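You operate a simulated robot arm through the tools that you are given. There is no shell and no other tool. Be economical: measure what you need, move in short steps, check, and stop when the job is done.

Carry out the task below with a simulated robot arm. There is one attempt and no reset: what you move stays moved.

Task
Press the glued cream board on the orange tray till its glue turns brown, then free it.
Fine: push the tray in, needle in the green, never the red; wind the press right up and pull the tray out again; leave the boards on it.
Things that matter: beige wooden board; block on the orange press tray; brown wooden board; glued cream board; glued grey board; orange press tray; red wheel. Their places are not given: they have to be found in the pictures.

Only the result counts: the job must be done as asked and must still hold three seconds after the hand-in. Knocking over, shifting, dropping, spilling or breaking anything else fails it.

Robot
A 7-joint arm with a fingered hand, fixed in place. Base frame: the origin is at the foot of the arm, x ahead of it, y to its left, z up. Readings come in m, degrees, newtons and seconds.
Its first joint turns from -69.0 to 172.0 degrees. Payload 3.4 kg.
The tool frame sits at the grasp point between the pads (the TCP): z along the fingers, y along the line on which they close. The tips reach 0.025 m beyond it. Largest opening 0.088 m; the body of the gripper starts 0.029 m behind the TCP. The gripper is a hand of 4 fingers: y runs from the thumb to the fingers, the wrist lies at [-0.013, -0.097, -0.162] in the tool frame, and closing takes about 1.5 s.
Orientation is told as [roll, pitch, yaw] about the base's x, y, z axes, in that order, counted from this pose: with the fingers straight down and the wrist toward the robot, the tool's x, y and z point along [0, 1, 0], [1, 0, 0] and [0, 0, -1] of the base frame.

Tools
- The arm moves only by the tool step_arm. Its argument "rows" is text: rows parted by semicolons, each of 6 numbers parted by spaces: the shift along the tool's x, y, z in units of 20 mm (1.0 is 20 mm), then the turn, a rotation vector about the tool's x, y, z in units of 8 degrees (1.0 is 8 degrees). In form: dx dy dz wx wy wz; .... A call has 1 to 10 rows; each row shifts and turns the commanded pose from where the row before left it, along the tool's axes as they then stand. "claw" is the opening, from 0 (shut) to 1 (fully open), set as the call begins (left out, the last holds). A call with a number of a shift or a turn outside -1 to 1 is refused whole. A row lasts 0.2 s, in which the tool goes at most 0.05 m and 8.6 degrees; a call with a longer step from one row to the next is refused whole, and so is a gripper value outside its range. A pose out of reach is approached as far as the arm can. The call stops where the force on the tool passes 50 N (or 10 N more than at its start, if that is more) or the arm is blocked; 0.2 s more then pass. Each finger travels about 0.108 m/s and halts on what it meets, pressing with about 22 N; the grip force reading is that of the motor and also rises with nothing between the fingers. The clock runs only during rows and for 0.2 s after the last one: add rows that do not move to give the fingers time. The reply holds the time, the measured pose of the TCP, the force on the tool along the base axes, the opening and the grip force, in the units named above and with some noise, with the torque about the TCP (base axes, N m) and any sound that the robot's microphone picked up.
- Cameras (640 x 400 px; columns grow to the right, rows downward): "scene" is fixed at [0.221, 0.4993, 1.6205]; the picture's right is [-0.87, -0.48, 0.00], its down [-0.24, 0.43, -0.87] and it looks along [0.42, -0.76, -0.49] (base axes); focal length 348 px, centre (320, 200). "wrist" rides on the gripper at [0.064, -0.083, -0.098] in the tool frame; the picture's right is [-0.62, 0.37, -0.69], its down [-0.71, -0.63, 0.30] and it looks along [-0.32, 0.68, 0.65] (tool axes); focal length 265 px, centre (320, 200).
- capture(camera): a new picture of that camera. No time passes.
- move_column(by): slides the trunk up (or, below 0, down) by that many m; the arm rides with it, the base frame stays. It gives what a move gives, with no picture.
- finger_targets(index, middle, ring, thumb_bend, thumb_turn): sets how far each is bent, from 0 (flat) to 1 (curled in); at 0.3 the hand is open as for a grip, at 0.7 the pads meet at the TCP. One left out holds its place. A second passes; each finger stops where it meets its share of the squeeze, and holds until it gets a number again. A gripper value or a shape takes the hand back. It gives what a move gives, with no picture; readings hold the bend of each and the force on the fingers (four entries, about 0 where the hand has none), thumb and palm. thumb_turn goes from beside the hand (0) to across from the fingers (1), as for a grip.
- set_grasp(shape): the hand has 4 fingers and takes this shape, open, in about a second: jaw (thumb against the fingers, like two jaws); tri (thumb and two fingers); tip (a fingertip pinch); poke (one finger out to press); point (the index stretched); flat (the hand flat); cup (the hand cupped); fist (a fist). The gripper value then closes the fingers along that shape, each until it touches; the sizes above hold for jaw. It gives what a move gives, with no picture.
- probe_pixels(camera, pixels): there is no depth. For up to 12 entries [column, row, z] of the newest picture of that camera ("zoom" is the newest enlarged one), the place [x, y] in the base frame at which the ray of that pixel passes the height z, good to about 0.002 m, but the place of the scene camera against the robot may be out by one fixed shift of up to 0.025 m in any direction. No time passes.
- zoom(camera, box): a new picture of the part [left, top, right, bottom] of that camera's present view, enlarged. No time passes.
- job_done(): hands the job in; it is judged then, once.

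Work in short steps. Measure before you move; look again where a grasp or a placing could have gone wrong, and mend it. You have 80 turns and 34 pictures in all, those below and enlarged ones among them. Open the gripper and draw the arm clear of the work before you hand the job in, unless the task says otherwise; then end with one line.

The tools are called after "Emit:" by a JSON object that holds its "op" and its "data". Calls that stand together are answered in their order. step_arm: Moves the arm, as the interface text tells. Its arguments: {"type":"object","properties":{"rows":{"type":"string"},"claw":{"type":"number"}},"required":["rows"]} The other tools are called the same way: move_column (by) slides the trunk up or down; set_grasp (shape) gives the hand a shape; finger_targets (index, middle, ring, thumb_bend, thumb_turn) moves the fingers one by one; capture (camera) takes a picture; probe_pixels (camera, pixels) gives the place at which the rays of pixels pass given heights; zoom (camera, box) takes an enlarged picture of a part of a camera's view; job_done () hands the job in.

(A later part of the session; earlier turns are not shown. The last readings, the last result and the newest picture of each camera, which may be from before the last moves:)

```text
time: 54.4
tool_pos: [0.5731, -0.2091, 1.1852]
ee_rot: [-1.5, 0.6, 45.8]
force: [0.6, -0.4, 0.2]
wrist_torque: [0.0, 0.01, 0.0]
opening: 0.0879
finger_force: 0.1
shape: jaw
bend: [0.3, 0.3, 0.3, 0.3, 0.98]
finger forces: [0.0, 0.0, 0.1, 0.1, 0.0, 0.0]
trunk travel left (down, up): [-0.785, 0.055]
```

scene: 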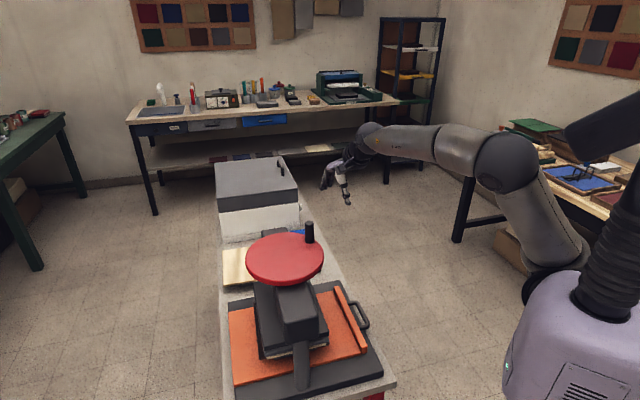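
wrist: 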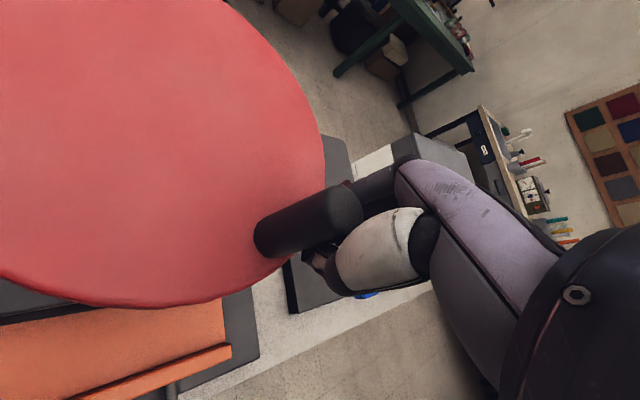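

Now a dry run above the wheel: to the circle's west point (0.562,-0.077), then on to the north point (0.64,0.001).

Emit:
{"op": "step_arm", "data": {"rows": "0.84 0.71 0 0 0 0;0.84 0.71 0 0 0 0;0.84 0.71 0 0 0 0;0.84 0.71 0 0 0 0;0.84 0.71 0 0 0 0;0.84 0.71 0 0 0 0;0 0 0 0 0 0"}}

Emit:
{"op": "step_arm", "data": {"rows": "0 0.92 0 0 0 0;0 0.92 0 0 0 0;0 0.92 0 0 0 0;0 0.92 0 0 0 0;0 0.92 0 0 0 0;0 0.92 0 0 0 0;0 0 0 0 0 0"}}

Emit:
{"op": "step_arm", "data": {"rows": "-0.92 0 0 0 0 0;-0.92 0 0 0 0 0;-0.92 0 0 0 0 0;-0.92 0 0 0 0 0;-0.92 0 0 0 0 0;-0.92 0 0 0 0 0;0 0 0 0 0 0"}}

```text
time: 56.0
tool_pos: [0.5637, -0.0931, 1.1838]
ee_rot: [0.1, -1.0, 44.2]
force: [-0.4, -0.2, -1.1]
wrist_torque: [-0.01, -0.03, -0.02]
opening: 0.0877
finger_force: 0.0
shape: jaw
bend: [0.3, 0.3, 0.3, 0.3, 0.98]
finger forces: [0.0, 0.0, 0.1, 0.0, 0.0, 0.0]
trunk travel left (down, up): [-0.785, 0.055]
```

```text
time: 57.6
tool_pos: [0.6396, -0.006, 1.1823]
ee_rot: [-0.9, 0.1, 45.1]
force: [0.2, 0.2, 0.6]
wrist_torque: [0.02, 0.01, 0.02]
opening: 0.0875
finger_force: 0.1
shape: jaw
bend: [0.3, 0.3, 0.3, 0.3, 0.98]
finger forces: [0.0, 0.0, 0.1, 0.0, 0.1, 0.0]
trunk travel left (down, up): [-0.785, 0.055]
```

```text
time: 59.2
tool_pos: [0.6805, -0.0775, 1.1659]
ee_rot: [-1.5, 0.5, 45.7]
force: [0.4, 0.9, 0.8]
wrist_torque: [-0.03, 0.0, 0.01]
opening: 0.0878
finger_force: 0.1
shape: jaw
bend: [0.3, 0.3, 0.3, 0.3, 0.98]
finger forces: [0.1, 0.0, 0.0, 0.0, 0.0, 0.0]
out of reach, approached as far as the arm can: row 3, 4, 5, 6
trunk travel left (down, up): [-0.785, 0.055]
```

West and north are fine with yaw 45; east is short. I raise the trunk 0.05 and work lower with the arm, which lengthened the reach before, and test east (knob is elsewhere).

Emit:
{"op": "move_column", "data": {"by": 0.05}}

Emit:
{"op": "step_arm", "data": {"rows": "0 0 0.9 0 0 0;0 0 0.9 0 0 0;0 0 0.9 0 0 0;0 0 0.9 0 0 0;0 0 0.9 0 0 0;0 0 0.9 0 0 0;-0.6 0.6 0 0 0 0;-0.6 0.6 0 0 0 0;-0.5 0.5 0 0 0 0;0 0 0 0 0 0"}}

```text
time: 60.2
tool_pos: [0.6786, -0.0778, 1.2181]
ee_rot: [-1.4, 0.5, 45.6]
force: [0.3, -0.6, 0.3]
wrist_torque: [-0.03, 0.01, -0.01]
opening: 0.0877
finger_force: 0.0
shape: jaw
bend: [0.3, 0.3, 0.3, 0.3, 0.98]
finger forces: [0.0, 0.0, 0.1, 0.0, 0.1, 0.0]
trunk travel left (down, up): [-0.835, 0.005]
```

```text
time: 62.4
tool_pos: [0.7027, -0.0808, 1.1056]
ee_rot: [-1.4, 0.5, 45.7]
force: [-0.7, -0.4, 0.7]
wrist_torque: [0.04, -0.03, 0.03]
opening: 0.0876
finger_force: 0.1
shape: jaw
bend: [0.3, 0.3, 0.3, 0.3, 0.98]
finger forces: [0.0, 0.1, 0.0, 0.0, 0.0, 0.1]
out of reach, approached as far as the arm can: row 8, 9
trunk travel left (down, up): [-0.835, 0.005]
```

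East is nearly reached (0.703) and a smaller yaw there will give the rest. I find the knob's present angle from the last scene picture: base (311,241) against centre (285,258).

Emit:
{"op": "probe_pixels", "data": {"camera": "scene", "pixels": [[311, 240, 1.05], [285, 258, 1.05], [309, 223, 1.1], [293, 237, 1.05], [293, 219, 1.1]]}}

```text
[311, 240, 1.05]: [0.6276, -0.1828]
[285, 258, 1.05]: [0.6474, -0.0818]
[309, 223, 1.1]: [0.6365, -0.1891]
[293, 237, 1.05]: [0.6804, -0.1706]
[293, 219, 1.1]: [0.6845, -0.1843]
```

Knob computed at ≈(0.613,-0.150). I rise, level, move above it and look.

Emit:
{"op": "step_arm", "data": {"rows": "0 0 -1 -0.17 0.08 0;0 0 -1 0 0 0;0 0 -0.8 0 0 0;0.123 -0.937 0 0 0 0;0.123 -0.937 0 0 0 0;0.123 -0.937 0 0 0 0;0.123 -0.937 0 0 0 0;0.123 -0.937 0 0 0 0;0.123 -0.937 0 0 0 0;0 0 0 0 0 0"}}

Emit:
{"op": "capture", "data": {"camera": "wrist"}}

```text
time: 64.6
tool_pos: [0.6866, -0.1557, 1.1742]
ee_rot: [-0.8, -0.7, 45.8]
force: [0.2, -0.7, 1.0]
wrist_torque: [-0.03, 0.03, 0.0]
opening: 0.0877
finger_force: 0.2
shape: jaw
bend: [0.3, 0.3, 0.3, 0.3, 0.98]
finger forces: [0.0, 0.1, 0.1, 0.0, 0.0, 0.1]
out of reach, approached as far as the arm can: row 2, 4, 5, 6, 7, 8, 9
trunk travel left (down, up): [-0.835, 0.005]
```

```text
7 pictures are left
```

wrist: 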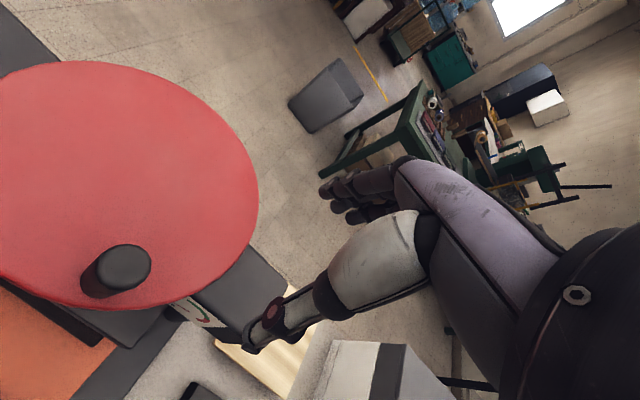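

The arm got caught at its reach boundary at (0.687,-0.156). The knob shows at top (128,264), base (98,283); I probe it and step inward.

Emit:
{"op": "probe_pixels", "data": {"camera": "wrist", "pixels": [[126, 264, 1.1], [98, 282, 1.05], [255, 175, 1.045], [100, 62, 1.045], [80, 305, 1.045], [225, 262, 1.045], [2, 272, 1.045], [215, 113, 1.045]]}}

Emit:
{"op": "step_arm", "data": {"rows": "0 -0.8 0 0 0 0;0.5 -0.8 0 0 0 0;0.8 -0.8 0 0 0 0;0.8 0 0 0 0 0;0.7 0 0 0 0 0;0 0 0 0 0 0"}}

```text
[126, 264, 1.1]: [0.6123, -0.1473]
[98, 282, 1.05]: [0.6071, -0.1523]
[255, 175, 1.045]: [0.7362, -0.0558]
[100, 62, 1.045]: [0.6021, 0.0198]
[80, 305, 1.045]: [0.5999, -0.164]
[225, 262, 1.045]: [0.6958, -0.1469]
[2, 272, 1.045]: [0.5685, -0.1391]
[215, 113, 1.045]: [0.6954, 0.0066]
```

```text
time: 66.0
tool_pos: [0.6844, -0.1571, 1.1875]
ee_rot: [-0.8, -0.8, 45.7]
force: [0.3, -0.2, -0.4]
wrist_torque: [-0.04, 0.01, 0.03]
opening: 0.0878
finger_force: 0.1
shape: jaw
bend: [0.3, 0.3, 0.3, 0.3, 0.98]
finger forces: [0.0, 0.0, 0.0, 0.1, 0.0, 0.0]
out of reach, approached as far as the arm can: row 1, 2, 3, 4, 5
trunk travel left (down, up): [-0.835, 0.005]
```

The arm is stuck against a joint limit in this elbow posture. I go back the way that worked: toward the north point (0.64,0), then west.

Emit:
{"op": "step_arm", "data": {"rows": "1 0 0 0 0 0;1 0 0 0 0 0;1 0 0 0 0 0;1 0 0 0 0 0;1 0 0 0 0 0;1 0 0 0 0 0;0 0 0 0 0 0"}}

Emit:
{"op": "step_arm", "data": {"rows": "0 -0.9 0 0 0 0;0 -0.9 0 0 0 0;0 -0.9 0 0 0 0;0 -0.9 0 0 0 0;0 0 0 0 0 0"}}

```text
time: 67.6
tool_pos: [0.6848, -0.0787, 1.2047]
ee_rot: [-0.7, -0.8, 45.8]
force: [1.3, 0.5, -0.1]
wrist_torque: [-0.02, -0.01, 0.01]
opening: 0.0877
finger_force: 0.1
shape: jaw
bend: [0.3, 0.3, 0.3, 0.3, 0.98]
finger forces: [0.0, 0.0, 0.1, 0.1, 0.0, 0.1]
out of reach, approached as far as the arm can: row 1, 2, 3, 4, 5, 6
trunk travel left (down, up): [-0.835, 0.005]
```

```text
time: 68.8
tool_pos: [0.676, -0.1321, 1.2188]
ee_rot: [-0.8, -0.9, 45.7]
force: [-0.4, 0.4, -0.2]
wrist_torque: [0.0, 0.01, 0.01]
opening: 0.0878
finger_force: 0.0
shape: jaw
bend: [0.3, 0.3, 0.3, 0.3, 0.98]
finger forces: [0.0, 0.0, 0.0, 0.1, 0.0, 0.0]
out of reach, approached as far as the arm can: row 1, 2, 3, 4
trunk travel left (down, up): [-0.835, 0.005]
```

The arm looks fully stretched (singular). I try lowering together with inward commands, which freed it the first time.

Emit:
{"op": "step_arm", "data": {"rows": "0 0 0.8 0 0 0;0 0 0.8 0 0 0;0 0 0.8 0 0 0;0 -0.8 0.3 0 0 0;0 -0.8 0.3 0 0 0;0 -0.8 0 0 0 0;0 -0.8 0 0 0 0;0 0 0 0 0 0"}}

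```text
time: 70.6
tool_pos: [0.6825, -0.1834, 1.1693]
ee_rot: [-0.8, -0.9, 45.8]
force: [-0.1, 1.1, -0.4]
wrist_torque: [-0.01, 0.03, -0.03]
opening: 0.0879
finger_force: 0.1
shape: jaw
bend: [0.3, 0.3, 0.3, 0.3, 0.98]
finger forces: [0.1, 0.1, 0.1, 0.0, 0.0, 0.0]
out of reach, approached as far as the arm can: row 1, 2, 3, 4, 5, 6, 7
trunk travel left (down, up): [-0.835, 0.005]
```

Still on the reach boundary. I try the opposite sense, upward and inward, so the elbow can bend off its straight position.

Emit:
{"op": "step_arm", "data": {"rows": "0 0 -1 0 0 0;0 0 -1 0 0 0;0 0 -1 0 0 0;0 -1 -1 0 0 0;0 -1 -1 0 0 0;0 -1 0 0 0 0;0 -1 0 0 0 0;0 -1 0 0 0 0;0 0 0 0 0 0"}}

```text
time: 72.6
tool_pos: [0.627, -0.2659, 1.2745]
ee_rot: [-0.8, -0.8, 45.7]
force: [0.5, 0.1, -0.3]
wrist_torque: [0.01, -0.01, 0.02]
opening: 0.0877
finger_force: 0.2
shape: jaw
bend: [0.3, 0.3, 0.3, 0.3, 0.98]
finger forces: [0.0, 0.0, 0.0, 0.0, 0.0, 0.1]
out of reach, approached as far as the arm can: row 2, 6, 7, 8
trunk travel left (down, up): [-0.835, 0.005]
```

That helped a little. I continue with up/inward rows.

Emit:
{"op": "step_arm", "data": {"rows": "0 0 -1 0 0 0;0 0 -1 0 0 0;0 -0.5 -1 0 0 0;0 -0.5 -1 0 0 0;0 -1 0 0 0 0;0 -1 0 0 0 0;0 0 0 0 0 0"}}

Emit:
{"op": "capture", "data": {"camera": "scene"}}

```text
time: 74.2
tool_pos: [0.5574, -0.3032, 1.3459]
ee_rot: [-0.8, -0.8, 45.8]
force: [0.2, 1.0, 0.2]
wrist_torque: [0.01, 0.0, 0.01]
opening: 0.0876
finger_force: 0.1
shape: jaw
bend: [0.3, 0.3, 0.3, 0.3, 0.98]
finger forces: [0.0, 0.0, 0.0, 0.1, 0.1, 0.0]
out of reach, approached as far as the arm can: row 1, 2, 3, 4
trunk travel left (down, up): [-0.835, 0.005]
```

```text
6 pictures are left
```

scene: 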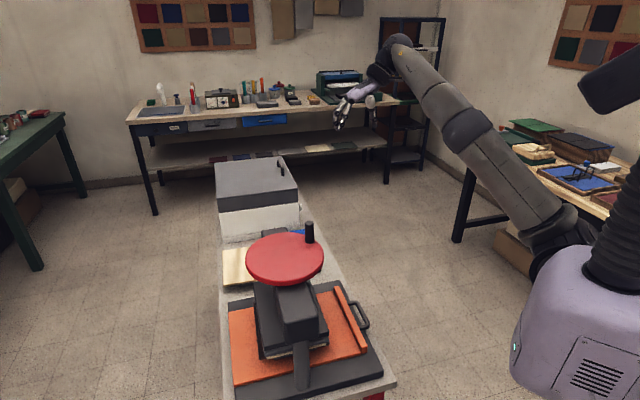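

Arm geometry worked out from the boundary points: shoulder ≈(0.02,-0.148,1.206), wrist reach ≈0.626 m, so the east point needs yaw ≈15–20. I bend inward and come down to about z=1.2.

Emit:
{"op": "step_arm", "data": {"rows": "0 -1 0 0 0 0;0 -1 0 0 0 0;0 -1 0 0 0 0;0 0 1 0 0 0;0 0 1 0 0 0;0 0 1 0 0 0;0 0 1 0 0 0;0 0 1 0 0 0;0 0 1 0 0 0;0 0 1 0 0 0"}}

```text
time: 76.4
tool_pos: [0.5189, -0.3447, 1.2048]
ee_rot: [-0.9, -0.8, 45.8]
force: [-0.4, -1.0, 0.0]
wrist_torque: [0.01, 0.04, 0.01]
opening: 0.0877
finger_force: 0.0
shape: jaw
bend: [0.3, 0.3, 0.3, 0.3, 0.98]
finger forces: [0.0, 0.1, 0.1, 0.0, 0.0, 0.0]
trunk travel left (down, up): [-0.835, 0.005]
```

Free again. I move to above the knob at (0.612,-0.149).

Emit:
{"op": "step_arm", "data": {"rows": "0.364 1 0.1 0 0 0;0.364 1 0.1 0 0 0;0.364 1 0.1 0 0 0;0.364 1 0.1 0 0 0;0.364 1 0.1 0 0 0;0.364 1 0.1 0 0 0;0.364 1 0.1 0 0 0;0.364 1 0.1 0 0 0;0.364 1 0.1 0 0 0;0.364 1 0.1 0 0 0"}}

```text
time: 78.6
tool_pos: [0.6036, -0.1507, 1.1874]
ee_rot: [-0.8, -0.8, 45.6]
force: [-0.2, 0.3, 0.1]
wrist_torque: [0.01, -0.02, -0.03]
opening: 0.0878
finger_force: 0.1
shape: jaw
bend: [0.3, 0.3, 0.3, 0.3, 0.98]
finger forces: [0.1, 0.0, 0.1, 0.0, 0.0, 0.0]
trunk travel left (down, up): [-0.835, 0.005]
```

I centre on the knob and descend to grip height, then close.

Emit:
{"op": "step_arm", "data": {"rows": "0.12 0.29 0.4 0 0 0;0 0 0.9 0 0 0;0 0 0.95 0 0 0;0 0 0.95 0 0 0;0 0 0.95 0 0 0;0 0 0.95 0 0 0;0 0 0 0 0 0"}}

Emit:
{"op": "step_arm", "data": {"rows": "0 0 0 0 0 0;0 0 0 0 0 0;0 0 0 0 0 0;0 0 0 0 0 0;0 0 0 0 0 0", "claw": 0}}

Emit:
{"op": "step_arm", "data": {"rows": "0.655 -0.213 0 0 0 0;0.682 -0.096 0 0 0 0;0.688 0.024 0 0 0 0;0 0 0 0 0 0"}}

```text
time: 80.2
tool_pos: [0.6074, -0.1447, 1.0865]
ee_rot: [-0.8, -0.8, 45.8]
force: [0.4, -0.3, 0.9]
wrist_torque: [-0.01, 0.05, 0.01]
opening: 0.0878
finger_force: 0.1
shape: jaw
bend: [0.3, 0.3, 0.3, 0.3, 0.98]
finger forces: [0.0, 0.0, 0.0, 0.0, 0.1, 0.0]
trunk travel left (down, up): [-0.835, 0.005]
```

```text
time: 81.4
tool_pos: [0.6072, -0.1445, 1.0856]
ee_rot: [-0.9, -0.9, 45.8]
force: [-4.0, 0.7, -3.3]
wrist_torque: [0.03, 0.08, 0.03]
opening: 0.0132
finger_force: 22.2
shape: jaw
bend: [0.71, 0.6, 0.7, 0.75, 1.0]
finger forces: [9.1, 6.5, 1.9, 0.0, 18.0, 0.1]
trunk travel left (down, up): [-0.835, 0.005]
```

```text
time: 82.4
tool_pos: [0.574, -0.1245, 1.0835]
ee_rot: [-0.4, -1.0, 44.9]
force: [4.9, 0.8, 15.1]
wrist_torque: [0.0, -0.22, -0.06]
opening: 0.0134
finger_force: 22.0
shape: jaw
bend: [0.71, 0.59, 0.7, 0.79, 0.99]
finger forces: [13.9, 10.1, 10.1, 0.1, 14.7, 0.1]
trunk travel left (down, up): [-0.835, 0.005]
```

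The grip holds (all fingers loaded) and the knob follows. I continue 90° round the west side.

Emit:
{"op": "step_arm", "data": {"rows": "0.68 0.16 0 0 0 0;0.66 0.258 0 0 0 0;0.6 0.365 0 0 0 0;0.53 0.461 0 0 0 0;0.43 0.542 0 0 0 0;0.323 0.608 0 0 0 0;0.213 0.655 0 0 0 0;0.096 0.682 0 0 0 0;-0.024 0.688 0 0 0 0;0 0 0 0 0 0"}}

```text
time: 84.6
tool_pos: [0.5917, -0.0179, 1.091]
ee_rot: [0.6, -2.4, 44.1]
force: [0.2, 0.5, 0.9]
wrist_torque: [0.03, 0.0, 0.0]
opening: 0.0106
finger_force: 22.4
shape: jaw
bend: [0.71, 0.73, 0.7, 0.83, 0.98]
finger forces: [0.1, 0.0, 0.1, 0.0, 0.0, 0.0]
trunk travel left (down, up): [-0.835, 0.005]
```

Finger load is gone: it slipped somewhere on the way. I look.

Emit:
{"op": "capture", "data": {"camera": "wrist"}}

```text
5 pictures are left
```

wrist: 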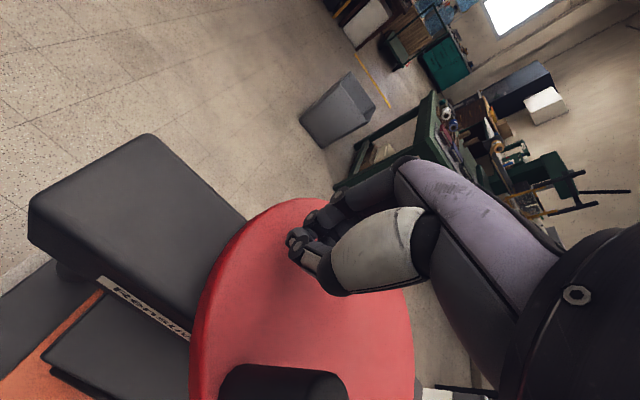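

The knob was left behind, at the picture's bottom, base ≈(230,385), top ≈(340,392). I probe it.

Emit:
{"op": "probe_pixels", "data": {"camera": "wrist", "pixels": [[238, 388, 1.045], [335, 395, 1.1], [285, 388, 1.07], [200, 320, 1.045], [412, 330, 1.045], [300, 198, 1.045]]}}

```text
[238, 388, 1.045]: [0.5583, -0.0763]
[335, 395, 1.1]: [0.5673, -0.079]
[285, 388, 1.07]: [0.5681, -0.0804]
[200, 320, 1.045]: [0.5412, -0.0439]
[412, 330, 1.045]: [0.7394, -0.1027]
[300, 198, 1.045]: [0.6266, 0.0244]
```

The knob stands at θ≈180° (≈(0.563,-0.078)). Before going on I compare the platen gap with the earlier enlarged view, to know which way the press is moving.

Emit:
{"op": "zoom", "data": {"camera": "scene", "box": [210, 220, 420, 400]}}

```text
2.22 times, centred on (315, 310) of scene
```

zoom: 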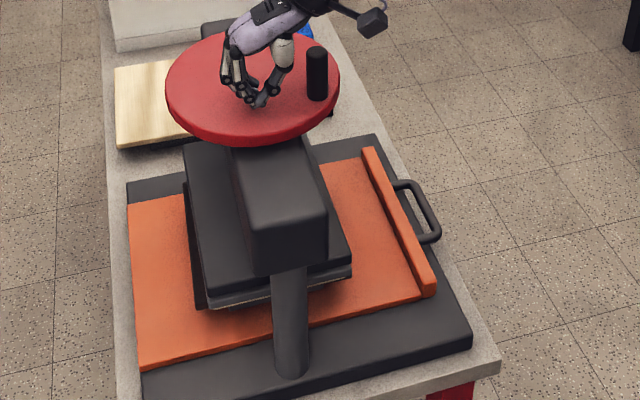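

The platen has come down ~1 cm (cream edge nearly hidden): clockwise closes the press and it is now nearly or just touching, so little turning remains. I draw the hand back to the pose where the gauge was visible and read it.

Emit:
{"op": "step_arm", "data": {"rows": "0 0 -1 0 0 0;0 0 -1 0 0 0;0 0 -1 0 0 0;0 0 -1 0 0 0;-0.4 -1 -0.85 0 0 0;-0.4 -1 -0.85 0 0 0;-0.4 -1 -0.85 0 0 0;-0.4 -1 -0.85 0 0 0;-0.4 -1 -0.85 0 0 0;-0.4 -1 -0.85 0 0 0", "claw": 1}}

Emit:
{"op": "step_arm", "data": {"rows": "-0.4 -1 -0.85 0 0 0;-0.4 -1 -0.85 0 0 0;-0.4 -1 -0.85 0 0 0;-0.4 -1 -0.8 0 0 0;0 -1 0 0 0 0;0 -1 0 0 0 0;0 -1 0 0 0 0;0 -0.4 0 0 0 0;0 0 0 0 0 0"}}

Emit:
{"op": "zoom", "data": {"camera": "wrist", "box": [190, 150, 350, 250]}}

```text
time: 86.8
tool_pos: [0.5348, -0.1316, 1.2698]
ee_rot: [-0.4, -2.0, 45.3]
force: [-0.5, -0.6, -0.4]
wrist_torque: [-0.02, 0.01, 0.01]
opening: 0.0877
finger_force: 0.1
shape: jaw
bend: [0.3, 0.3, 0.3, 0.3, 0.98]
finger forces: [0.0, 0.0, 0.0, 0.1, 0.0, 0.0]
trunk travel left (down, up): [-0.835, 0.005]
```

```text
time: 88.8
tool_pos: [0.452, -0.2559, 1.3301]
ee_rot: [-0.8, -0.7, 45.8]
force: [0.1, 0.1, 1.2]
wrist_torque: [-0.01, -0.02, 0.03]
opening: 0.088
finger_force: 0.1
shape: jaw
bend: [0.3, 0.3, 0.3, 0.3, 0.98]
finger forces: [0.0, 0.1, 0.0, 0.1, 0.0, 0.1]
trunk travel left (down, up): [-0.835, 0.005]
```

```text
4.00 times, centred on (270, 200) of wrist
```

zoom: 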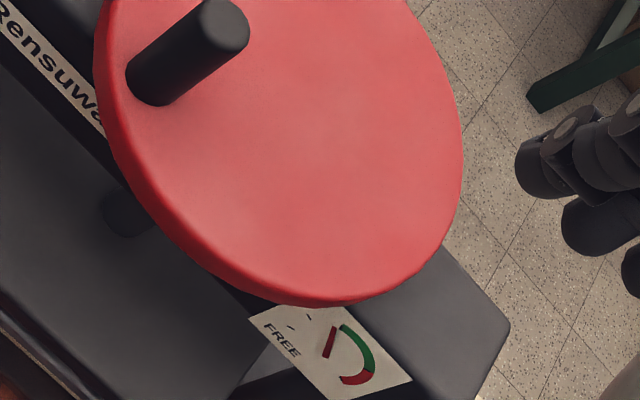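

The needle (tip ≈(334,328) in the zoom) has left FREE and stands right at the start of the green arc (340,325): only a little more is needed. I probe the knob exactly from this view.

Emit:
{"op": "probe_pixels", "data": {"camera": "zoom", "pixels": [[152, 88, 1.045], [152, 88, 1.035], [225, 28, 1.1], [225, 28, 1.09], [104, 60, 1.04], [463, 150, 1.04], [300, 300, 1.04], [440, 245, 1.04]]}}

```text
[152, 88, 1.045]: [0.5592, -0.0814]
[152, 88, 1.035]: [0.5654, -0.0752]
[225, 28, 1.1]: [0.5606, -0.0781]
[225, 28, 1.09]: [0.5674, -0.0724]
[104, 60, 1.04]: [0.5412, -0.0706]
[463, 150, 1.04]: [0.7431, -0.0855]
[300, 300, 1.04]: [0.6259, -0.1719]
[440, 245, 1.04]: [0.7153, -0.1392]
```

Knob is at ≈(0.563,-0.077). I turn to yaw 25 (so the side of the fingers pushes) and move above it.

Emit:
{"op": "step_arm", "data": {"rows": "0 0 0 0 0 1;0 0 0 0 0 1;0 0 0 0 0 0.6;0 0 0 0 0 0"}}

Emit:
{"op": "step_arm", "data": {"rows": "0.667 0.98 0.78 0 0 0;0.667 0.98 0.78 0 0 0;0.667 0.98 0.78 0 0 0;0.667 0.98 0.78 0 0 0;0.667 0.98 0.78 0 0 0;0.667 0.98 0.78 0 0 0;0.667 0.98 0.78 0 0 0;0.667 0.98 0.78 0 0 0;0.667 0.98 0.78 0 0 0;0 0 0 0 0 0"}}

```text
time: 89.8
tool_pos: [0.4508, -0.2627, 1.3273]
ee_rot: [0.6, -1.5, 24.2]
force: [-0.4, -1.1, 0.6]
wrist_torque: [0.02, 0.02, 0.03]
opening: 0.0877
finger_force: 0.1
shape: jaw
bend: [0.3, 0.3, 0.3, 0.3, 0.98]
finger forces: [0.1, 0.1, 0.1, 0.0, 0.1, 0.0]
trunk travel left (down, up): [-0.835, 0.005]
```

```text
time: 92.0
tool_pos: [0.5645, -0.0778, 1.1987]
ee_rot: [1.0, -2.2, 24.2]
force: [0.7, 0.5, 0.2]
wrist_torque: [0.0, 0.02, 0.0]
opening: 0.088
finger_force: 0.0
shape: jaw
bend: [0.3, 0.3, 0.3, 0.3, 0.98]
finger forces: [0.0, 0.0, 0.0, 0.1, 0.0, 0.0]
trunk travel left (down, up): [-0.835, 0.005]
```

I trim the position and tilt, descend to grip height and close.

Emit:
{"op": "step_arm", "data": {"rows": "0.31 -0.05 0.3 0.3 0 0;0 0 0.9 0 0 0;0 0 0.9 0 0 0;0 0 0.9 0 0 0;0 0 0.9 0 0 0;0 0 0.9 0 0 0;0 0 0.9 0 0 0;0 0 0 0 0 0"}}

Emit:
{"op": "step_arm", "data": {"rows": "0 0 0 0 0 0;0 0 0 0 0 0;0 0 0 0 0 0;0 0 0 0 0 0;0 0 0 0 0 0", "claw": 0}}

```text
time: 93.8
tool_pos: [0.5623, -0.0819, 1.088]
ee_rot: [2.0, -0.4, 23.1]
force: [-0.5, -0.8, -0.2]
wrist_torque: [0.04, 0.0, 0.01]
opening: 0.0878
finger_force: 0.0
shape: jaw
bend: [0.3, 0.3, 0.3, 0.3, 0.98]
finger forces: [0.1, 0.1, 0.0, 0.0, 0.1, 0.0]
trunk travel left (down, up): [-0.835, 0.005]
```

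```text
time: 95.0
tool_pos: [0.5619, -0.0828, 1.0858]
ee_rot: [2.1, -0.1, 22.8]
force: [2.8, -2.1, 9.0]
wrist_torque: [-0.01, -0.07, 0.01]
opening: 0.0161
finger_force: 22.1
shape: jaw
bend: [0.73, 0.68, 0.7, 0.75, 1.0]
finger forces: [14.6, 6.7, 0.1, 0.0, 18.6, 0.1]
trunk travel left (down, up): [-0.835, 0.005]
```

Held again (opening 0.016). I push the knob about 15° further in three small rows, letting yaw grow slightly to stay off the joint limit.

Emit:
{"op": "step_arm", "data": {"rows": "0.29 0.16 0 0 0 -0.4;0.29 0.18 0 0 0 -0.4;0.29 0.18 0 0 0 -0.4;0 0 0 0 0 0;0 0 0 0 0 0"}}

```text
time: 96.2
tool_pos: [0.5641, -0.0637, 1.0852]
ee_rot: [2.0, -0.5, 32.3]
force: [-1.9, -5.6, 1.6]
wrist_torque: [-0.09, 0.0, -0.13]
opening: 0.0157
finger_force: 21.8
shape: jaw
bend: [0.72, 0.71, 0.7, 0.75, 0.98]
finger forces: [14.6, 5.2, 0.0, 0.1, 20.4, 0.1]
trunk travel left (down, up): [-0.835, 0.005]
```

The grip held with only ~6 N of load; the knob is ~14° further. I release, lift and go back to read the gauge.

Emit:
{"op": "step_arm", "data": {"rows": "0 0 0 0 0 0;0 0 0 0 0 0;0 0 0 0 0 0;0 0 0 0 0 0;0 0 -1 0 0 0;0 0 -1 0 0 0;0 0 -1 0 0 0;0 0 -1 0 0 0;0 0 -1 0 0 0;0 0 -1 0 0 0", "claw": 1}}

Emit:
{"op": "step_arm", "data": {"rows": "-0.52 -0.98 -0.62 0 0 0;-0.52 -0.98 -0.62 0 0 0;-0.52 -0.98 -0.62 0 0 0;-0.52 -0.98 -0.62 0 0 0;-0.52 -0.98 -0.62 0 0 0;-0.52 -0.98 -0.62 0 0 0;-0.52 -0.98 -0.62 0 0 -0.4;-0.52 -0.98 -0.62 0 0 -0.4;-0.52 -0.98 -0.62 0 0 -0.5;-0.5 -0.9 -0.62 0 0 -0.4"}}

Emit:
{"op": "zoom", "data": {"camera": "wrist", "box": [210, 170, 330, 245]}}

```text
time: 98.4
tool_pos: [0.5652, -0.0607, 1.2029]
ee_rot: [1.4, 0.4, 33.3]
force: [-0.8, 0.3, -0.8]
wrist_torque: [0.01, 0.02, 0.01]
opening: 0.0874
finger_force: 0.0
shape: jaw
bend: [0.3, 0.3, 0.3, 0.3, 0.98]
finger forces: [0.1, 0.0, 0.0, 0.0, 0.0, 0.0]
trunk travel left (down, up): [-0.835, 0.005]
```

```text
time: 100.6
tool_pos: [0.4688, -0.2447, 1.3276]
ee_rot: [0.2, 1.5, 48.3]
force: [-0.9, 0.1, 0.0]
wrist_torque: [0.01, 0.03, 0.01]
opening: 0.0873
finger_force: 0.2
shape: jaw
bend: [0.3, 0.3, 0.3, 0.3, 0.98]
finger forces: [0.1, 0.1, 0.0, 0.0, 0.1, 0.1]
trunk travel left (down, up): [-0.835, 0.005]
```

```text
5.33 times, centred on (270, 208) of wrist
```

zoom: 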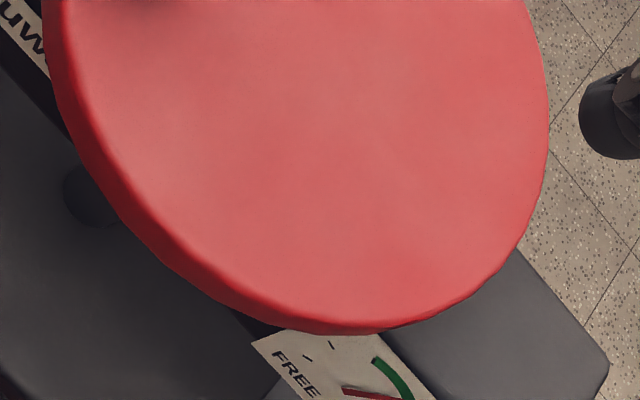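

The gauge is cut at the bottom edge, but the needle's upper edge runs from (343,388) to (400,397) and meets the arc where it is still green: needle in the green. I now wait with still rows for the glue to set, watching for sounds.

Emit:
{"op": "step_arm", "data": {"rows": "0 0 0 0 0 0;0 0 0 0 0 0;0 0 0 0 0 0;0 0 0 0 0 0;0 0 0 0 0 0;0 0 0 0 0 0;0 0 0 0 0 0;0 0 0 0 0 0;0 0 0 0 0 0;0 0 0 0 0 0"}}

Emit:
{"op": "step_arm", "data": {"rows": "0 0 0 0 0 0;0 0 0 0 0 0;0 0 0 0 0 0;0 0 0 0 0 0;0 0 0 0 0 0;0 0 0 0 0 0;0 0 0 0 0 0;0 0 0 0 0 0;0 0 0 0 0 0;0 0 0 0 0 0"}}

Emit:
{"op": "step_arm", "data": {"rows": "0 0 0 0 0 0;0 0 0 0 0 0;0 0 0 0 0 0;0 0 0 0 0 0;0 0 0 0 0 0;0 0 0 0 0 0;0 0 0 0 0 0;0 0 0 0 0 0;0 0 0 0 0 0;0 0 0 0 0 0"}}

Emit:
{"op": "step_arm", "data": {"rows": "0 0 0 0 0 0;0 0 0 0 0 0;0 0 0 0 0 0;0 0 0 0 0 0;0 0 0 0 0 0;0 0 0 0 0 0;0 0 0 0 0 0;0 0 0 0 0 0;0 0 0 0 0 0;0 0 0 0 0 0"}}

Emit:
{"op": "step_arm", "data": {"rows": "0 0 0 0 0 0;0 0 0 0 0 0;0 0 0 0 0 0;0 0 0 0 0 0;0 0 0 0 0 0;0 0 0 0 0 0;0 0 0 0 0 0;0 0 0 0 0 0;0 0 0 0 0 0;0 0 0 0 0 0"}}

Emit:
{"op": "step_arm", "data": {"rows": "0 0 0 0 0 0;0 0 0 0 0 0;0 0 0 0 0 0;0 0 0 0 0 0;0 0 0 0 0 0;0 0 0 0 0 0;0 0 0 0 0 0;0 0 0 0 0 0;0 0 0 0 0 0;0 0 0 0 0 0"}}

Emit:
{"op": "step_arm", "data": {"rows": "0 0 0 0 0 0;0 0 0 0 0 0;0 0 0 0 0 0;0 0 0 0 0 0;0 0 0 0 0 0;0 0 0 0 0 0;0 0 0 0 0 0;0 0 0 0 0 0;0 0 0 0 0 0;0 0 0 0 0 0"}}

Emit:
{"op": "step_arm", "data": {"rows": "0 0 0 0 0 0;0 0 0 0 0 0;0 0 0 0 0 0;0 0 0 0 0 0;0 0 0 0 0 0;0 0 0 0 0 0;0 0 0 0 0 0;0 0 0 0 0 0;0 0 0 0 0 0;0 0 0 0 0 0"}}

Emit:
{"op": "step_arm", "data": {"rows": "0 0 0 0 0 0;0 0 0 0 0 0;0 0 0 0 0 0;0 0 0 0 0 0;0 0 0 0 0 0;0 0 0 0 0 0;0 0 0 0 0 0;0 0 0 0 0 0;0 0 0 0 0 0;0 0 0 0 0 0"}}

Emit:
{"op": "step_arm", "data": {"rows": "0 0 0 0 0 0;0 0 0 0 0 0;0 0 0 0 0 0;0 0 0 0 0 0;0 0 0 0 0 0;0 0 0 0 0 0;0 0 0 0 0 0;0 0 0 0 0 0;0 0 0 0 0 0;0 0 0 0 0 0"}}

Emit:
{"op": "step_arm", "data": {"rows": "0 0 0 0 0 0;0 0 0 0 0 0;0 0 0 0 0 0;0 0 0 0 0 0;0 0 0 0 0 0;0 0 0 0 0 0;0 0 0 0 0 0;0 0 0 0 0 0;0 0 0 0 0 0;0 0 0 0 0 0"}}

Emit:
{"op": "step_arm", "data": {"rows": "0 0 0 0 0 0;0 0 0 0 0 0;0 0 0 0 0 0;0 0 0 0 0 0;0 0 0 0 0 0;0 0 0 0 0 0;0 0 0 0 0 0;0 0 0 0 0 0;0 0 0 0 0 0;0 0 0 0 0 0"}}

```text
time: 102.8
tool_pos: [0.4696, -0.2432, 1.3273]
ee_rot: [0.1, 1.3, 48.2]
force: [0.3, 0.7, 0.0]
wrist_torque: [0.01, 0.01, -0.02]
opening: 0.0877
finger_force: 0.0
shape: jaw
bend: [0.3, 0.3, 0.3, 0.3, 0.98]
finger forces: [0.1, 0.0, 0.1, 0.0, 0.0, 0.0]
trunk travel left (down, up): [-0.835, 0.005]
```

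```text
time: 105.0
tool_pos: [0.4701, -0.2444, 1.3277]
ee_rot: [0.1, 1.4, 48.1]
force: [-1.1, -0.6, -0.9]
wrist_torque: [-0.02, 0.01, -0.02]
opening: 0.0878
finger_force: 0.0
shape: jaw
bend: [0.3, 0.3, 0.3, 0.3, 0.98]
finger forces: [0.1, 0.0, 0.0, 0.0, 0.0, 0.1]
trunk travel left (down, up): [-0.835, 0.005]
```

```text
time: 107.2
tool_pos: [0.4699, -0.2438, 1.3279]
ee_rot: [0.1, 1.3, 48.2]
force: [-0.5, 0.4, -0.3]
wrist_torque: [-0.01, 0.01, -0.04]
opening: 0.0877
finger_force: 0.1
shape: jaw
bend: [0.3, 0.3, 0.3, 0.3, 0.98]
finger forces: [0.0, 0.1, 0.1, 0.1, 0.0, 0.0]
trunk travel left (down, up): [-0.835, 0.005]
```

```text
time: 109.4
tool_pos: [0.4685, -0.2424, 1.3267]
ee_rot: [0.1, 1.3, 48.1]
force: [0.6, 0.0, 0.3]
wrist_torque: [0.01, 0.03, -0.01]
opening: 0.0877
finger_force: 0.0
shape: jaw
bend: [0.3, 0.3, 0.3, 0.3, 0.98]
finger forces: [0.0, 0.1, 0.1, 0.1, 0.0, 0.0]
trunk travel left (down, up): [-0.835, 0.005]
```

```text
time: 111.6
tool_pos: [0.4694, -0.2433, 1.3275]
ee_rot: [0.1, 1.4, 48.2]
force: [-0.2, 0.4, -0.8]
wrist_torque: [-0.04, -0.02, -0.05]
opening: 0.0874
finger_force: 0.0
shape: jaw
bend: [0.3, 0.3, 0.3, 0.3, 0.98]
finger forces: [0.1, 0.1, 0.0, 0.1, 0.0, 0.0]
trunk travel left (down, up): [-0.835, 0.005]
```

```text
time: 113.8
tool_pos: [0.47, -0.2429, 1.3273]
ee_rot: [0.0, 1.3, 48.1]
force: [-0.9, -0.2, -0.2]
wrist_torque: [0.0, -0.02, 0.0]
opening: 0.0878
finger_force: 0.0
shape: jaw
bend: [0.3, 0.3, 0.3, 0.3, 0.98]
finger forces: [0.0, 0.1, 0.0, 0.0, 0.1, 0.0]
trunk travel left (down, up): [-0.835, 0.005]
```

```text
time: 116.0
tool_pos: [0.4699, -0.2437, 1.3267]
ee_rot: [0.1, 1.4, 48.1]
force: [-0.2, -0.2, -0.8]
wrist_torque: [0.03, -0.02, 0.0]
opening: 0.0875
finger_force: 0.1
shape: jaw
bend: [0.3, 0.3, 0.3, 0.3, 0.98]
finger forces: [0.1, 0.0, 0.0, 0.0, 0.0, 0.1]
trunk travel left (down, up): [-0.835, 0.005]
```

```text
time: 118.2
tool_pos: [0.4701, -0.2431, 1.3269]
ee_rot: [0.0, 1.4, 48.1]
force: [0.6, -0.3, 0.1]
wrist_torque: [0.01, 0.03, 0.0]
opening: 0.0875
finger_force: 0.1
shape: jaw
bend: [0.3, 0.3, 0.3, 0.3, 0.98]
finger forces: [0.1, 0.1, 0.1, 0.0, 0.0, 0.1]
trunk travel left (down, up): [-0.835, 0.005]
```

```text
time: 120.4
tool_pos: [0.4692, -0.2447, 1.3269]
ee_rot: [0.0, 1.4, 48.2]
force: [-0.1, 0.3, -0.6]
wrist_torque: [-0.01, 0.06, -0.01]
opening: 0.0878
finger_force: 0.1
shape: jaw
bend: [0.3, 0.3, 0.3, 0.3, 0.98]
finger forces: [0.1, 0.0, 0.1, 0.0, 0.0, 0.0]
trunk travel left (down, up): [-0.835, 0.005]
```

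```text
time: 122.6
tool_pos: [0.4688, -0.2441, 1.3273]
ee_rot: [0.1, 1.4, 48.2]
force: [0.2, 0.5, 0.6]
wrist_torque: [-0.02, 0.02, -0.02]
opening: 0.0877
finger_force: 0.0
shape: jaw
bend: [0.3, 0.3, 0.3, 0.3, 0.98]
finger forces: [0.1, 0.1, 0.0, 0.1, 0.1, 0.0]
trunk travel left (down, up): [-0.835, 0.005]
```

```text
time: 124.8
tool_pos: [0.4698, -0.2432, 1.3265]
ee_rot: [0.2, 1.4, 48.1]
force: [0.1, -0.2, -0.1]
wrist_torque: [0.01, 0.03, -0.02]
opening: 0.0874
finger_force: 0.2
shape: jaw
bend: [0.3, 0.3, 0.3, 0.3, 0.98]
finger forces: [0.0, 0.0, 0.0, 0.1, 0.0, 0.1]
trunk travel left (down, up): [-0.835, 0.005]
```

```text
time: 127.0
tool_pos: [0.4692, -0.2443, 1.3266]
ee_rot: [0.1, 1.4, 48.2]
force: [-0.5, -0.5, 0.2]
wrist_torque: [0.01, 0.01, 0.0]
opening: 0.0878
finger_force: 0.1
shape: jaw
bend: [0.3, 0.3, 0.3, 0.3, 0.98]
finger forces: [0.1, 0.1, 0.0, 0.0, 0.0, 0.0]
trunk travel left (down, up): [-0.835, 0.005]
```

31 s have passed in the green. I wait a little more, then go back above the knob (now ≈(0.565,-0.058)) to unwind.

Emit:
{"op": "step_arm", "data": {"rows": "0 0 0 0 0 0;0 0 0 0 0 0;0 0 0 0 0 0;0 0 0 0 0 0;0 0 0 0 0 0;0 0 0 0 0 0;0 0 0 0 0 0;0 0 0 0 0 0;0 0 0 0 0 0;0 0 0 0 0 0"}}

Emit:
{"op": "step_arm", "data": {"rows": "0 0 0 0 0 0;0 0 0 0 0 0;0 0 0 0 0 0;0 0 0 0 0 0;0 0 0 0 0 0;0 0 0 0 0 0;0 0 0 0 0 0;0 0 0 0 0 0;0 0 0 0 0 0;0 0 0 0 0 0"}}

Emit:
{"op": "step_arm", "data": {"rows": "0 0 0 0 0 0;0 0 0 0 0 0;0 0 0 0 0 0;0 0 0 0 0 0;0 0 0 0 0 0;0 0 0 0 0 0;0 0 0 0 0 0;0 0 0 0 0 0;0 0 0 0 0 0;0 0 0 0 0 0"}}

Emit:
{"op": "step_arm", "data": {"rows": "0.27 1 0.68 0 0 0;0.27 1 0.68 0 0 0;0.27 1 0.68 0 0 0;0.27 1 0.68 0 0 0;0.27 1 0.68 0 0 0;0.27 1 0.68 0 0 0;0.27 1 0.68 0 0 0;0.27 1 0.68 0 0 0;0.27 1 0.68 0 0 0;0.27 1 0.68 0 0 0"}}

```text
time: 129.2
tool_pos: [0.4696, -0.2443, 1.3275]
ee_rot: [0.1, 1.3, 48.2]
force: [-0.3, -0.2, -0.6]
wrist_torque: [-0.02, 0.0, 0.03]
opening: 0.0878
finger_force: 0.0
shape: jaw
bend: [0.3, 0.3, 0.3, 0.3, 0.98]
finger forces: [0.1, 0.0, 0.1, 0.0, 0.0, 0.0]
trunk travel left (down, up): [-0.835, 0.005]
```

```text
time: 131.4
tool_pos: [0.4692, -0.2434, 1.326]
ee_rot: [0.1, 1.4, 48.2]
force: [0.0, 0.2, 0.2]
wrist_torque: [0.04, 0.03, -0.06]
opening: 0.0878
finger_force: 0.0
shape: jaw
bend: [0.3, 0.3, 0.3, 0.3, 0.98]
finger forces: [0.0, 0.0, 0.0, 0.0, 0.0, 0.1]
trunk travel left (down, up): [-0.835, 0.005]
```

```text
time: 133.6
tool_pos: [0.4692, -0.2436, 1.3278]
ee_rot: [0.2, 1.4, 48.1]
force: [-0.1, 0.0, -0.5]
wrist_torque: [-0.02, -0.02, 0.03]
opening: 0.0876
finger_force: 0.0
shape: jaw
bend: [0.3, 0.3, 0.3, 0.3, 0.98]
finger forces: [0.1, 0.0, 0.0, 0.0, 0.0, 0.0]
trunk travel left (down, up): [-0.835, 0.005]
```

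```text
time: 135.8
tool_pos: [0.5668, -0.0766, 1.1902]
ee_rot: [1.7, -0.5, 46.2]
force: [-0.2, -0.3, -0.3]
wrist_torque: [0.0, -0.02, 0.02]
opening: 0.0877
finger_force: 0.0
shape: jaw
bend: [0.3, 0.3, 0.3, 0.3, 0.98]
finger forces: [0.1, 0.0, 0.0, 0.1, 0.0, 0.1]
trunk travel left (down, up): [-0.835, 0.005]
```

I trim by (−0.003,+0.02), descend and grip.

Emit:
{"op": "step_arm", "data": {"rows": "0.79 0.6 0 0 0 0;0 0 0.9 0 0 0;0 0 0.9 0 0 0;0 0 0.9 0 0 0;0 0 0.9 0 0 0;0 0 0.9 0 0 0;0 0 0.8 0 0 0;0 0 0 0 0 0"}}

Emit:
{"op": "step_arm", "data": {"rows": "0 0 0 0 0 0;0 0 0 0 0 0;0 0 0 0 0 0;0 0 0 0 0 0;0 0 0 0 0 0", "claw": 0}}

```text
time: 137.6
tool_pos: [0.5594, -0.0537, 1.0864]
ee_rot: [1.7, -0.6, 46.0]
force: [-0.2, -0.6, 0.8]
wrist_torque: [0.0, -0.02, -0.02]
opening: 0.0877
finger_force: 0.0
shape: jaw
bend: [0.3, 0.3, 0.3, 0.3, 0.98]
finger forces: [0.1, 0.0, 0.1, 0.0, 0.1, 0.0]
trunk travel left (down, up): [-0.835, 0.005]
```

```text
time: 138.8
tool_pos: [0.5564, -0.0559, 1.0839]
ee_rot: [1.9, -0.2, 46.0]
force: [-2.0, 0.9, 3.5]
wrist_torque: [0.02, 0.03, 0.03]
opening: 0.0164
finger_force: 22.1
shape: jaw
bend: [0.72, 0.61, 0.7, 0.75, 1.0]
finger forces: [11.0, 7.5, 0.1, 0.1, 18.3, 0.0]
trunk travel left (down, up): [-0.835, 0.005]
```

Gripped. I unwind 40° counter-clockwise and check the hold.

Emit:
{"op": "step_arm", "data": {"rows": "-0.38 -0.564 0 0 0 0;-0.473 -0.489 0 0 0 0;-0.55 -0.4 0 0 0 0;-0.611 -0.298 0 0 0 0;0 0 0 0 0 0"}}

```text
time: 140.0
tool_pos: [0.5584, -0.0968, 1.0829]
ee_rot: [0.0, 1.3, 48.0]
force: [-9.5, 3.3, 11.5]
wrist_torque: [0.08, 0.11, 0.11]
opening: 0.0163
finger_force: 22.0
shape: jaw
bend: [0.72, 0.6, 0.7, 0.74, 1.0]
finger forces: [15.9, 9.8, 0.4, 0.1, 22.3, 0.0]
trunk travel left (down, up): [-0.835, 0.005]
```

Hold is firm; about 30° unwound. I continue along the circle toward the south side.

Emit:
{"op": "step_arm", "data": {"rows": "-0.611 -0.298 0 0 0 0;-0.654 -0.188 0 0 0 0;-0.676 -0.071 0 0 0 0;-0.678 0.047 0 0 0 0;0 0 0 0 0 0"}}

```text
time: 141.2
tool_pos: [0.5942, -0.1373, 1.0809]
ee_rot: [0.1, 1.5, 48.2]
force: [-6.2, 5.0, -5.4]
wrist_torque: [0.31, 0.12, 0.31]
opening: 0.0143
finger_force: 21.5
shape: jaw
bend: [0.73, 0.6, 0.69, 0.74, 1.0]
finger forces: [19.8, 12.1, 3.9, 0.1, 22.4, 0.0]
trunk travel left (down, up): [-0.835, 0.005]
```

Still held. Another 40°.

Emit:
{"op": "step_arm", "data": {"rows": "-0.67 0.12 0 0 0 0.2;-0.63 0.26 0 0 0 0.3;-0.58 0.36 0 0 0 0.3;-0.5 0.46 0 0 0 0.3;0 0 0 0 0 0"}}

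```text
time: 142.4
tool_pos: [0.646, -0.1498, 1.0795]
ee_rot: [0.1, 1.5, 39.6]
force: [-14.6, 22.0, -21.1]
wrist_torque: [0.57, 0.23, 0.54]
opening: 0.0112
finger_force: 22.6
shape: jaw
bend: [0.73, 0.57, 0.67, 0.75, 1.0]
finger forces: [47.9, 13.8, 4.0, 0.0, 26.0, 0.1]
trunk travel left (down, up): [-0.835, 0.005]
```

Load is rising (index 48 N) near the starting angle: maybe the upper stop, maybe path mismatch. I try two more small tangential rows, a little inward.

Emit:
{"op": "step_arm", "data": {"rows": "-0.15 0.55 0 0 0 0;-0.1 0.55 0 0 0 0;0 0 0 0 0 0"}}

```text
time: 143.2
tool_pos: [0.6572, -0.1455, 1.0795]
ee_rot: [0.3, 1.6, 39.5]
force: [-39.5, 8.8, -27.2]
wrist_torque: [0.08, 0.22, 0.03]
opening: 0.0108
finger_force: 22.2
shape: jaw
bend: [0.74, 0.6, 0.7, 0.74, 1.0]
finger forces: [68.0, 7.5, 4.8, 0.1, 30.3, 0.0]
trunk travel left (down, up): [-0.835, 0.005]
```

The knob meets ~40 N at its starting place: the press is at its upper stop. I release, lift, and draw back over the tray front.

Emit:
{"op": "step_arm", "data": {"rows": "0 -0.2 0 0 0 0;0 0 0 0 0 0;0 0 0 0 0 0;0 0 0 0 0 0;0 0 -1 0 0 0;0 0 -1 0 0 0;0 0 -1 0 0 0;0 0 -1 0 0 0;0 0 -1 0 0 0;0 0 -1 0 0 0", "claw": 1}}

Emit:
{"op": "step_arm", "data": {"rows": "0.15 -0.96 -0.75 0 0 0;0.15 -0.96 -0.75 0 0 0;0.15 -0.96 -0.75 0 0 0;0.15 -0.96 -0.75 0 0 0;0.15 -0.96 -0.75 0 0 0;0.15 -0.96 -0.75 0 0 0;0.15 -0.96 -0.75 0 0 0;0.15 -0.96 -0.75 0 0 0;0.15 -0.96 -0.75 0 0 0;0.15 -0.96 -0.75 0 0 0"}}

Emit:
{"op": "step_arm", "data": {"rows": "0.15 -0.96 -0.75 0 0 -0.3;0.15 -0.96 -0.75 0 0 -0.4;0 0 0 0 0 0"}}

```text
time: 145.4
tool_pos: [0.6642, -0.148, 1.1994]
ee_rot: [-0.1, 1.3, 39.3]
force: [-0.2, 0.6, -0.4]
wrist_torque: [-0.02, 0.03, -0.02]
opening: 0.0878
finger_force: 0.1
shape: jaw
bend: [0.3, 0.3, 0.3, 0.3, 0.98]
finger forces: [0.0, 0.1, 0.0, 0.1, 0.0, 0.0]
trunk travel left (down, up): [-0.835, 0.005]
```

```text
time: 147.6
tool_pos: [0.4994, -0.2433, 1.3559]
ee_rot: [-0.1, 1.4, 39.4]
force: [0.0, -0.4, -0.6]
wrist_torque: [-0.05, 0.01, 0.03]
opening: 0.0874
finger_force: 0.1
shape: jaw
bend: [0.3, 0.3, 0.3, 0.3, 0.98]
finger forces: [0.0, 0.1, 0.0, 0.0, 0.0, 0.0]
trunk travel left (down, up): [-0.835, 0.005]
```

```text
time: 148.4
tool_pos: [0.4687, -0.264, 1.3829]
ee_rot: [0.0, 1.4, 45.0]
force: [0.2, 1.6, -0.1]
wrist_torque: [-0.01, -0.01, 0.0]
opening: 0.0875
finger_force: 0.1
shape: jaw
bend: [0.3, 0.3, 0.3, 0.3, 0.98]
finger forces: [0.0, 0.0, 0.0, 0.0, 0.0, 0.0]
trunk travel left (down, up): [-0.835, 0.005]
```

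I lower the trunk back to tray height, set the hook shape and move over the loop, then look.

Emit:
{"op": "move_column", "data": {"by": -0.4}}

Emit:
{"op": "move_column", "data": {"by": -0.16}}

Emit:
{"op": "finger_targets", "data": {"index": 0.65, "middle": 0.65, "ring": 1, "thumb_bend": 0.45, "thumb_turn": 1}}

Emit:
{"op": "step_arm", "data": {"rows": "0.32 0.6 0 0 0 0;0 0.55 0 0 0 0;0 0 0 0 0 0"}}

Emit:
{"op": "capture", "data": {"camera": "wrist"}}

```text
time: 152.2
tool_pos: [0.4673, -0.2639, 0.9829]
ee_rot: [0.1, 1.5, 44.9]
force: [0.2, 0.2, -0.3]
wrist_torque: [0.02, 0.02, 0.0]
opening: 0.0876
finger_force: 0.0
shape: jaw
bend: [0.3, 0.3, 0.3, 0.3, 0.98]
finger forces: [0.0, 0.1, 0.0, 0.0, 0.0, 0.0]
trunk travel left (down, up): [-0.435, 0.405]
```

```text
time: 154.0
tool_pos: [0.4672, -0.2641, 0.8249]
ee_rot: [0.0, 1.5, 44.9]
force: [0.3, -0.2, 0.0]
wrist_torque: [0.01, 0.02, -0.04]
opening: 0.0876
finger_force: 0.2
shape: jaw
bend: [0.3, 0.3, 0.3, 0.3, 0.98]
finger forces: [0.0, 0.0, 0.0, 0.0, 0.1, 0.0]
trunk travel left (down, up): [-0.275, 0.565]
```

```text
time: 155.0
tool_pos: [0.4668, -0.264, 0.8241]
ee_rot: [0.0, 1.4, 44.9]
force: [0.9, 0.3, 0.1]
wrist_torque: [0.01, 0.02, 0.0]
opening: 0.0309
finger_force: 0.0
shape: fingers
bend: [0.65, 0.65, 1.0, 0.45, 0.99]
finger forces: [0.1, 0.0, 0.0, 0.1, 0.0, 0.1]
trunk travel left (down, up): [-0.275, 0.565]
```

```text
time: 155.8
tool_pos: [0.4786, -0.2434, 0.823]
ee_rot: [0.0, 1.5, 45.0]
force: [0.2, 0.9, 0.4]
wrist_torque: [-0.02, -0.02, -0.05]
opening: 0.0312
finger_force: 0.0
shape: fingers
bend: [0.65, 0.65, 1.0, 0.45, 0.99]
finger forces: [0.2, 0.1, 0.1, 0.1, 0.0, 0.1]
trunk travel left (down, up): [-0.275, 0.565]
```

```text
1 pictures are left
```

wrist: 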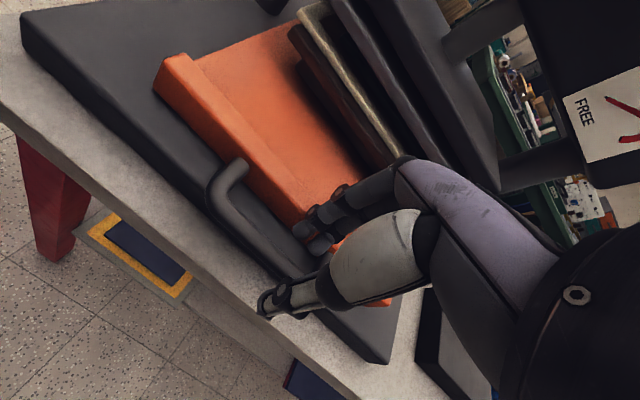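

Needle is back at FREE and the platen is clear of the stack. I probe the handle: bend (216,193), bar (250,245), root (240,165).

Emit:
{"op": "probe_pixels", "data": {"camera": "wrist", "pixels": [[216, 195, 0.745], [250, 243, 0.745], [240, 167, 0.745], [216, 195, 0.755], [250, 243, 0.755], [275, 268, 0.745]]}}

```text
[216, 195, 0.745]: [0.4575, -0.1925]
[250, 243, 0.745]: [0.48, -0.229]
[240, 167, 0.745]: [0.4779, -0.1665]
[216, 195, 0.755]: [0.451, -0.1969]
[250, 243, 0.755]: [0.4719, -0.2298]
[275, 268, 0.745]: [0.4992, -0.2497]
```

Between the picture (p≈0.18) and the pushing readings (≈0.17) I choose a +8 mm shift, and descend under the force guard.

Emit:
{"op": "step_arm", "data": {"rows": "0 0.4 0 0 0 0;0 0 0.7 0 0 0;0 0 0.7 0 0 0;0 0 0.7 0 0 0;0 0 0.7 0 0 0;0 0 0 0 0 0"}}

```text
time: 157.1
tool_pos: [0.4797, -0.2399, 0.7775]
ee_rot: [-1.2, 0.5, 44.5]
force: [-8.7, -7.5, 22.8]
wrist_torque: [0.49, -0.71, -0.08]
opening: 0.0301
finger_force: 15.7
shape: fingers
bend: [0.66, 0.7, 1.0, 0.45, 0.99]
finger forces: [5.3, 25.7, 0.0, 0.0, 0.0, 0.0]
trunk travel left (down, up): [-0.275, 0.565]
stopped in row 6: the force on the tool passed its limit at 54 N (the readings are from after the stop); the commanded pose is now the measured one
```

Contact pushes the hand back (−p): the finger backs rub the rail. I rise 1 cm, shift 6 mm back and descend again.

Emit:
{"op": "step_arm", "data": {"rows": "0 -0.1 -0.5 0 0 0;0 -0.25 0 0 0 0;0 0 0.5 0 0 0;0 0 0.5 0 0 0;0 0 0 0 0 0"}}

```text
time: 158.3
tool_pos: [0.4772, -0.244, 0.7682]
ee_rot: [-1.1, 0.7, 44.7]
force: [-0.6, -3.8, 23.0]
wrist_torque: [0.07, -0.33, -0.06]
opening: 0.027
finger_force: 11.4
shape: fingers
bend: [0.68, 0.72, 1.0, 0.45, 0.99]
finger forces: [8.3, 16.3, 0.1, 0.1, 0.1, 0.0]
trunk travel left (down, up): [-0.275, 0.565]
```

Now at z 0.768 the tips rest on something (likely the press base below the loop). I close the hook and thumb on the bar and pull 4 cm gently.

Emit:
{"op": "finger_targets", "data": {"index": 0.8, "middle": 0.8, "thumb_bend": 0.8}}

Emit:
{"op": "step_arm", "data": {"rows": "0 -0.3 0 0 0 0;0 -0.4 0 0 0 0;0 -0.5 0 0 0 0;0 -0.5 0 0 0 0;0 0 0 0 0 0"}}

```text
time: 159.3
tool_pos: [0.4791, -0.245, 0.7607]
ee_rot: [-0.5, 0.9, 44.7]
force: [-3.3, 3.7, -12.8]
wrist_torque: [0.03, 0.08, 0.01]
opening: 0.0002
finger_force: 5.4
shape: fingers
bend: [0.79, 0.79, 1.0, 0.7, 1.0]
finger forces: [2.4, 8.7, 0.0, 0.0, 0.1, 0.0]
trunk travel left (down, up): [-0.275, 0.565]
```

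```text
time: 160.5
tool_pos: [0.4543, -0.2681, 0.7617]
ee_rot: [-0.7, 0.9, 44.7]
force: [-0.5, 1.8, -9.4]
wrist_torque: [0.0, 0.04, 0.0]
opening: 0.0001
finger_force: 4.8
shape: fingers
bend: [0.79, 0.79, 1.0, 0.71, 1.0]
finger forces: [2.2, 7.4, 0.2, 0.1, 0.0, 0.0]
trunk travel left (down, up): [-0.275, 0.565]
```

Readings match the earlier held state (fingers hooked under the bar). I pull further, 12 cm, then the rest.

Emit:
{"op": "step_arm", "data": {"rows": "0 -0.6 0 0 0 0;0 -0.6 0 0 0 0;0 -0.6 0 0 0 0;0 -0.6 0 0 0 0;0 -0.6 0 0 0 0;0 -0.6 0 0 0 0;0 -0.6 0 0 0 0;0 -0.6 0 0 0 0;0 -0.6 0 0 0 0;0 0 0 0 0 0"}}

Emit:
{"op": "step_arm", "data": {"rows": "0 -0.6 0 0 0 0;0 -0.6 0 0 0 0;0 -0.6 0 0 0 0;0 -0.6 0 0 0 0;0 -0.6 0 0 0 0;0 -0.6 0 0 0 0;0 -0.6 0 0 0 0;0 -0.6 0 0 0 0;0 0 0 0 0 0"}}

```text
time: 162.7
tool_pos: [0.3793, -0.3451, 0.7641]
ee_rot: [-0.7, 0.9, 44.7]
force: [-2.6, 2.6, -17.0]
wrist_torque: [-0.01, 0.1, -0.03]
opening: 0.0
finger_force: 7.4
shape: fingers
bend: [0.79, 0.78, 1.0, 0.71, 1.0]
finger forces: [2.4, 11.8, 0.1, 0.0, 0.1, 0.1]
trunk travel left (down, up): [-0.275, 0.565]
```

```text
time: 164.7
tool_pos: [0.3106, -0.4133, 0.7651]
ee_rot: [-0.6, 0.8, 44.7]
force: [-2.9, 4.3, -24.3]
wrist_torque: [-0.06, 0.2, 0.02]
opening: 0.0
finger_force: 16.7
shape: fingers
bend: [0.79, 0.78, 1.0, 0.72, 1.0]
finger forces: [17.4, 16.0, 0.0, 0.0, 0.0, 0.0]
trunk travel left (down, up): [-0.275, 0.565]
```

The tray is following; the hook lifts it slightly (−24 N), so I lower 4 mm while pulling the last 4.5 cm.

Emit:
{"op": "step_arm", "data": {"rows": "0 -0.3 0.15 0 0 0;0 -0.5 0.1 0 0 0;0 -0.5 0 0 0 0;0 -0.5 0 0 0 0;0 -0.45 0 0 0 0;0 0 0 0 0 0"}}

```text
time: 166.1
tool_pos: [0.2777, -0.4445, 0.7616]
ee_rot: [-0.7, 0.9, 44.7]
force: [5.1, -1.9, 1.5]
wrist_torque: [-0.02, -0.05, 0.01]
opening: 0.0
finger_force: 5.0
shape: fingers
bend: [0.79, 0.79, 1.0, 0.72, 1.0]
finger forces: [0.3, 5.2, 5.0, 0.0, 0.0, 0.1]
trunk travel left (down, up): [-0.275, 0.565]
```

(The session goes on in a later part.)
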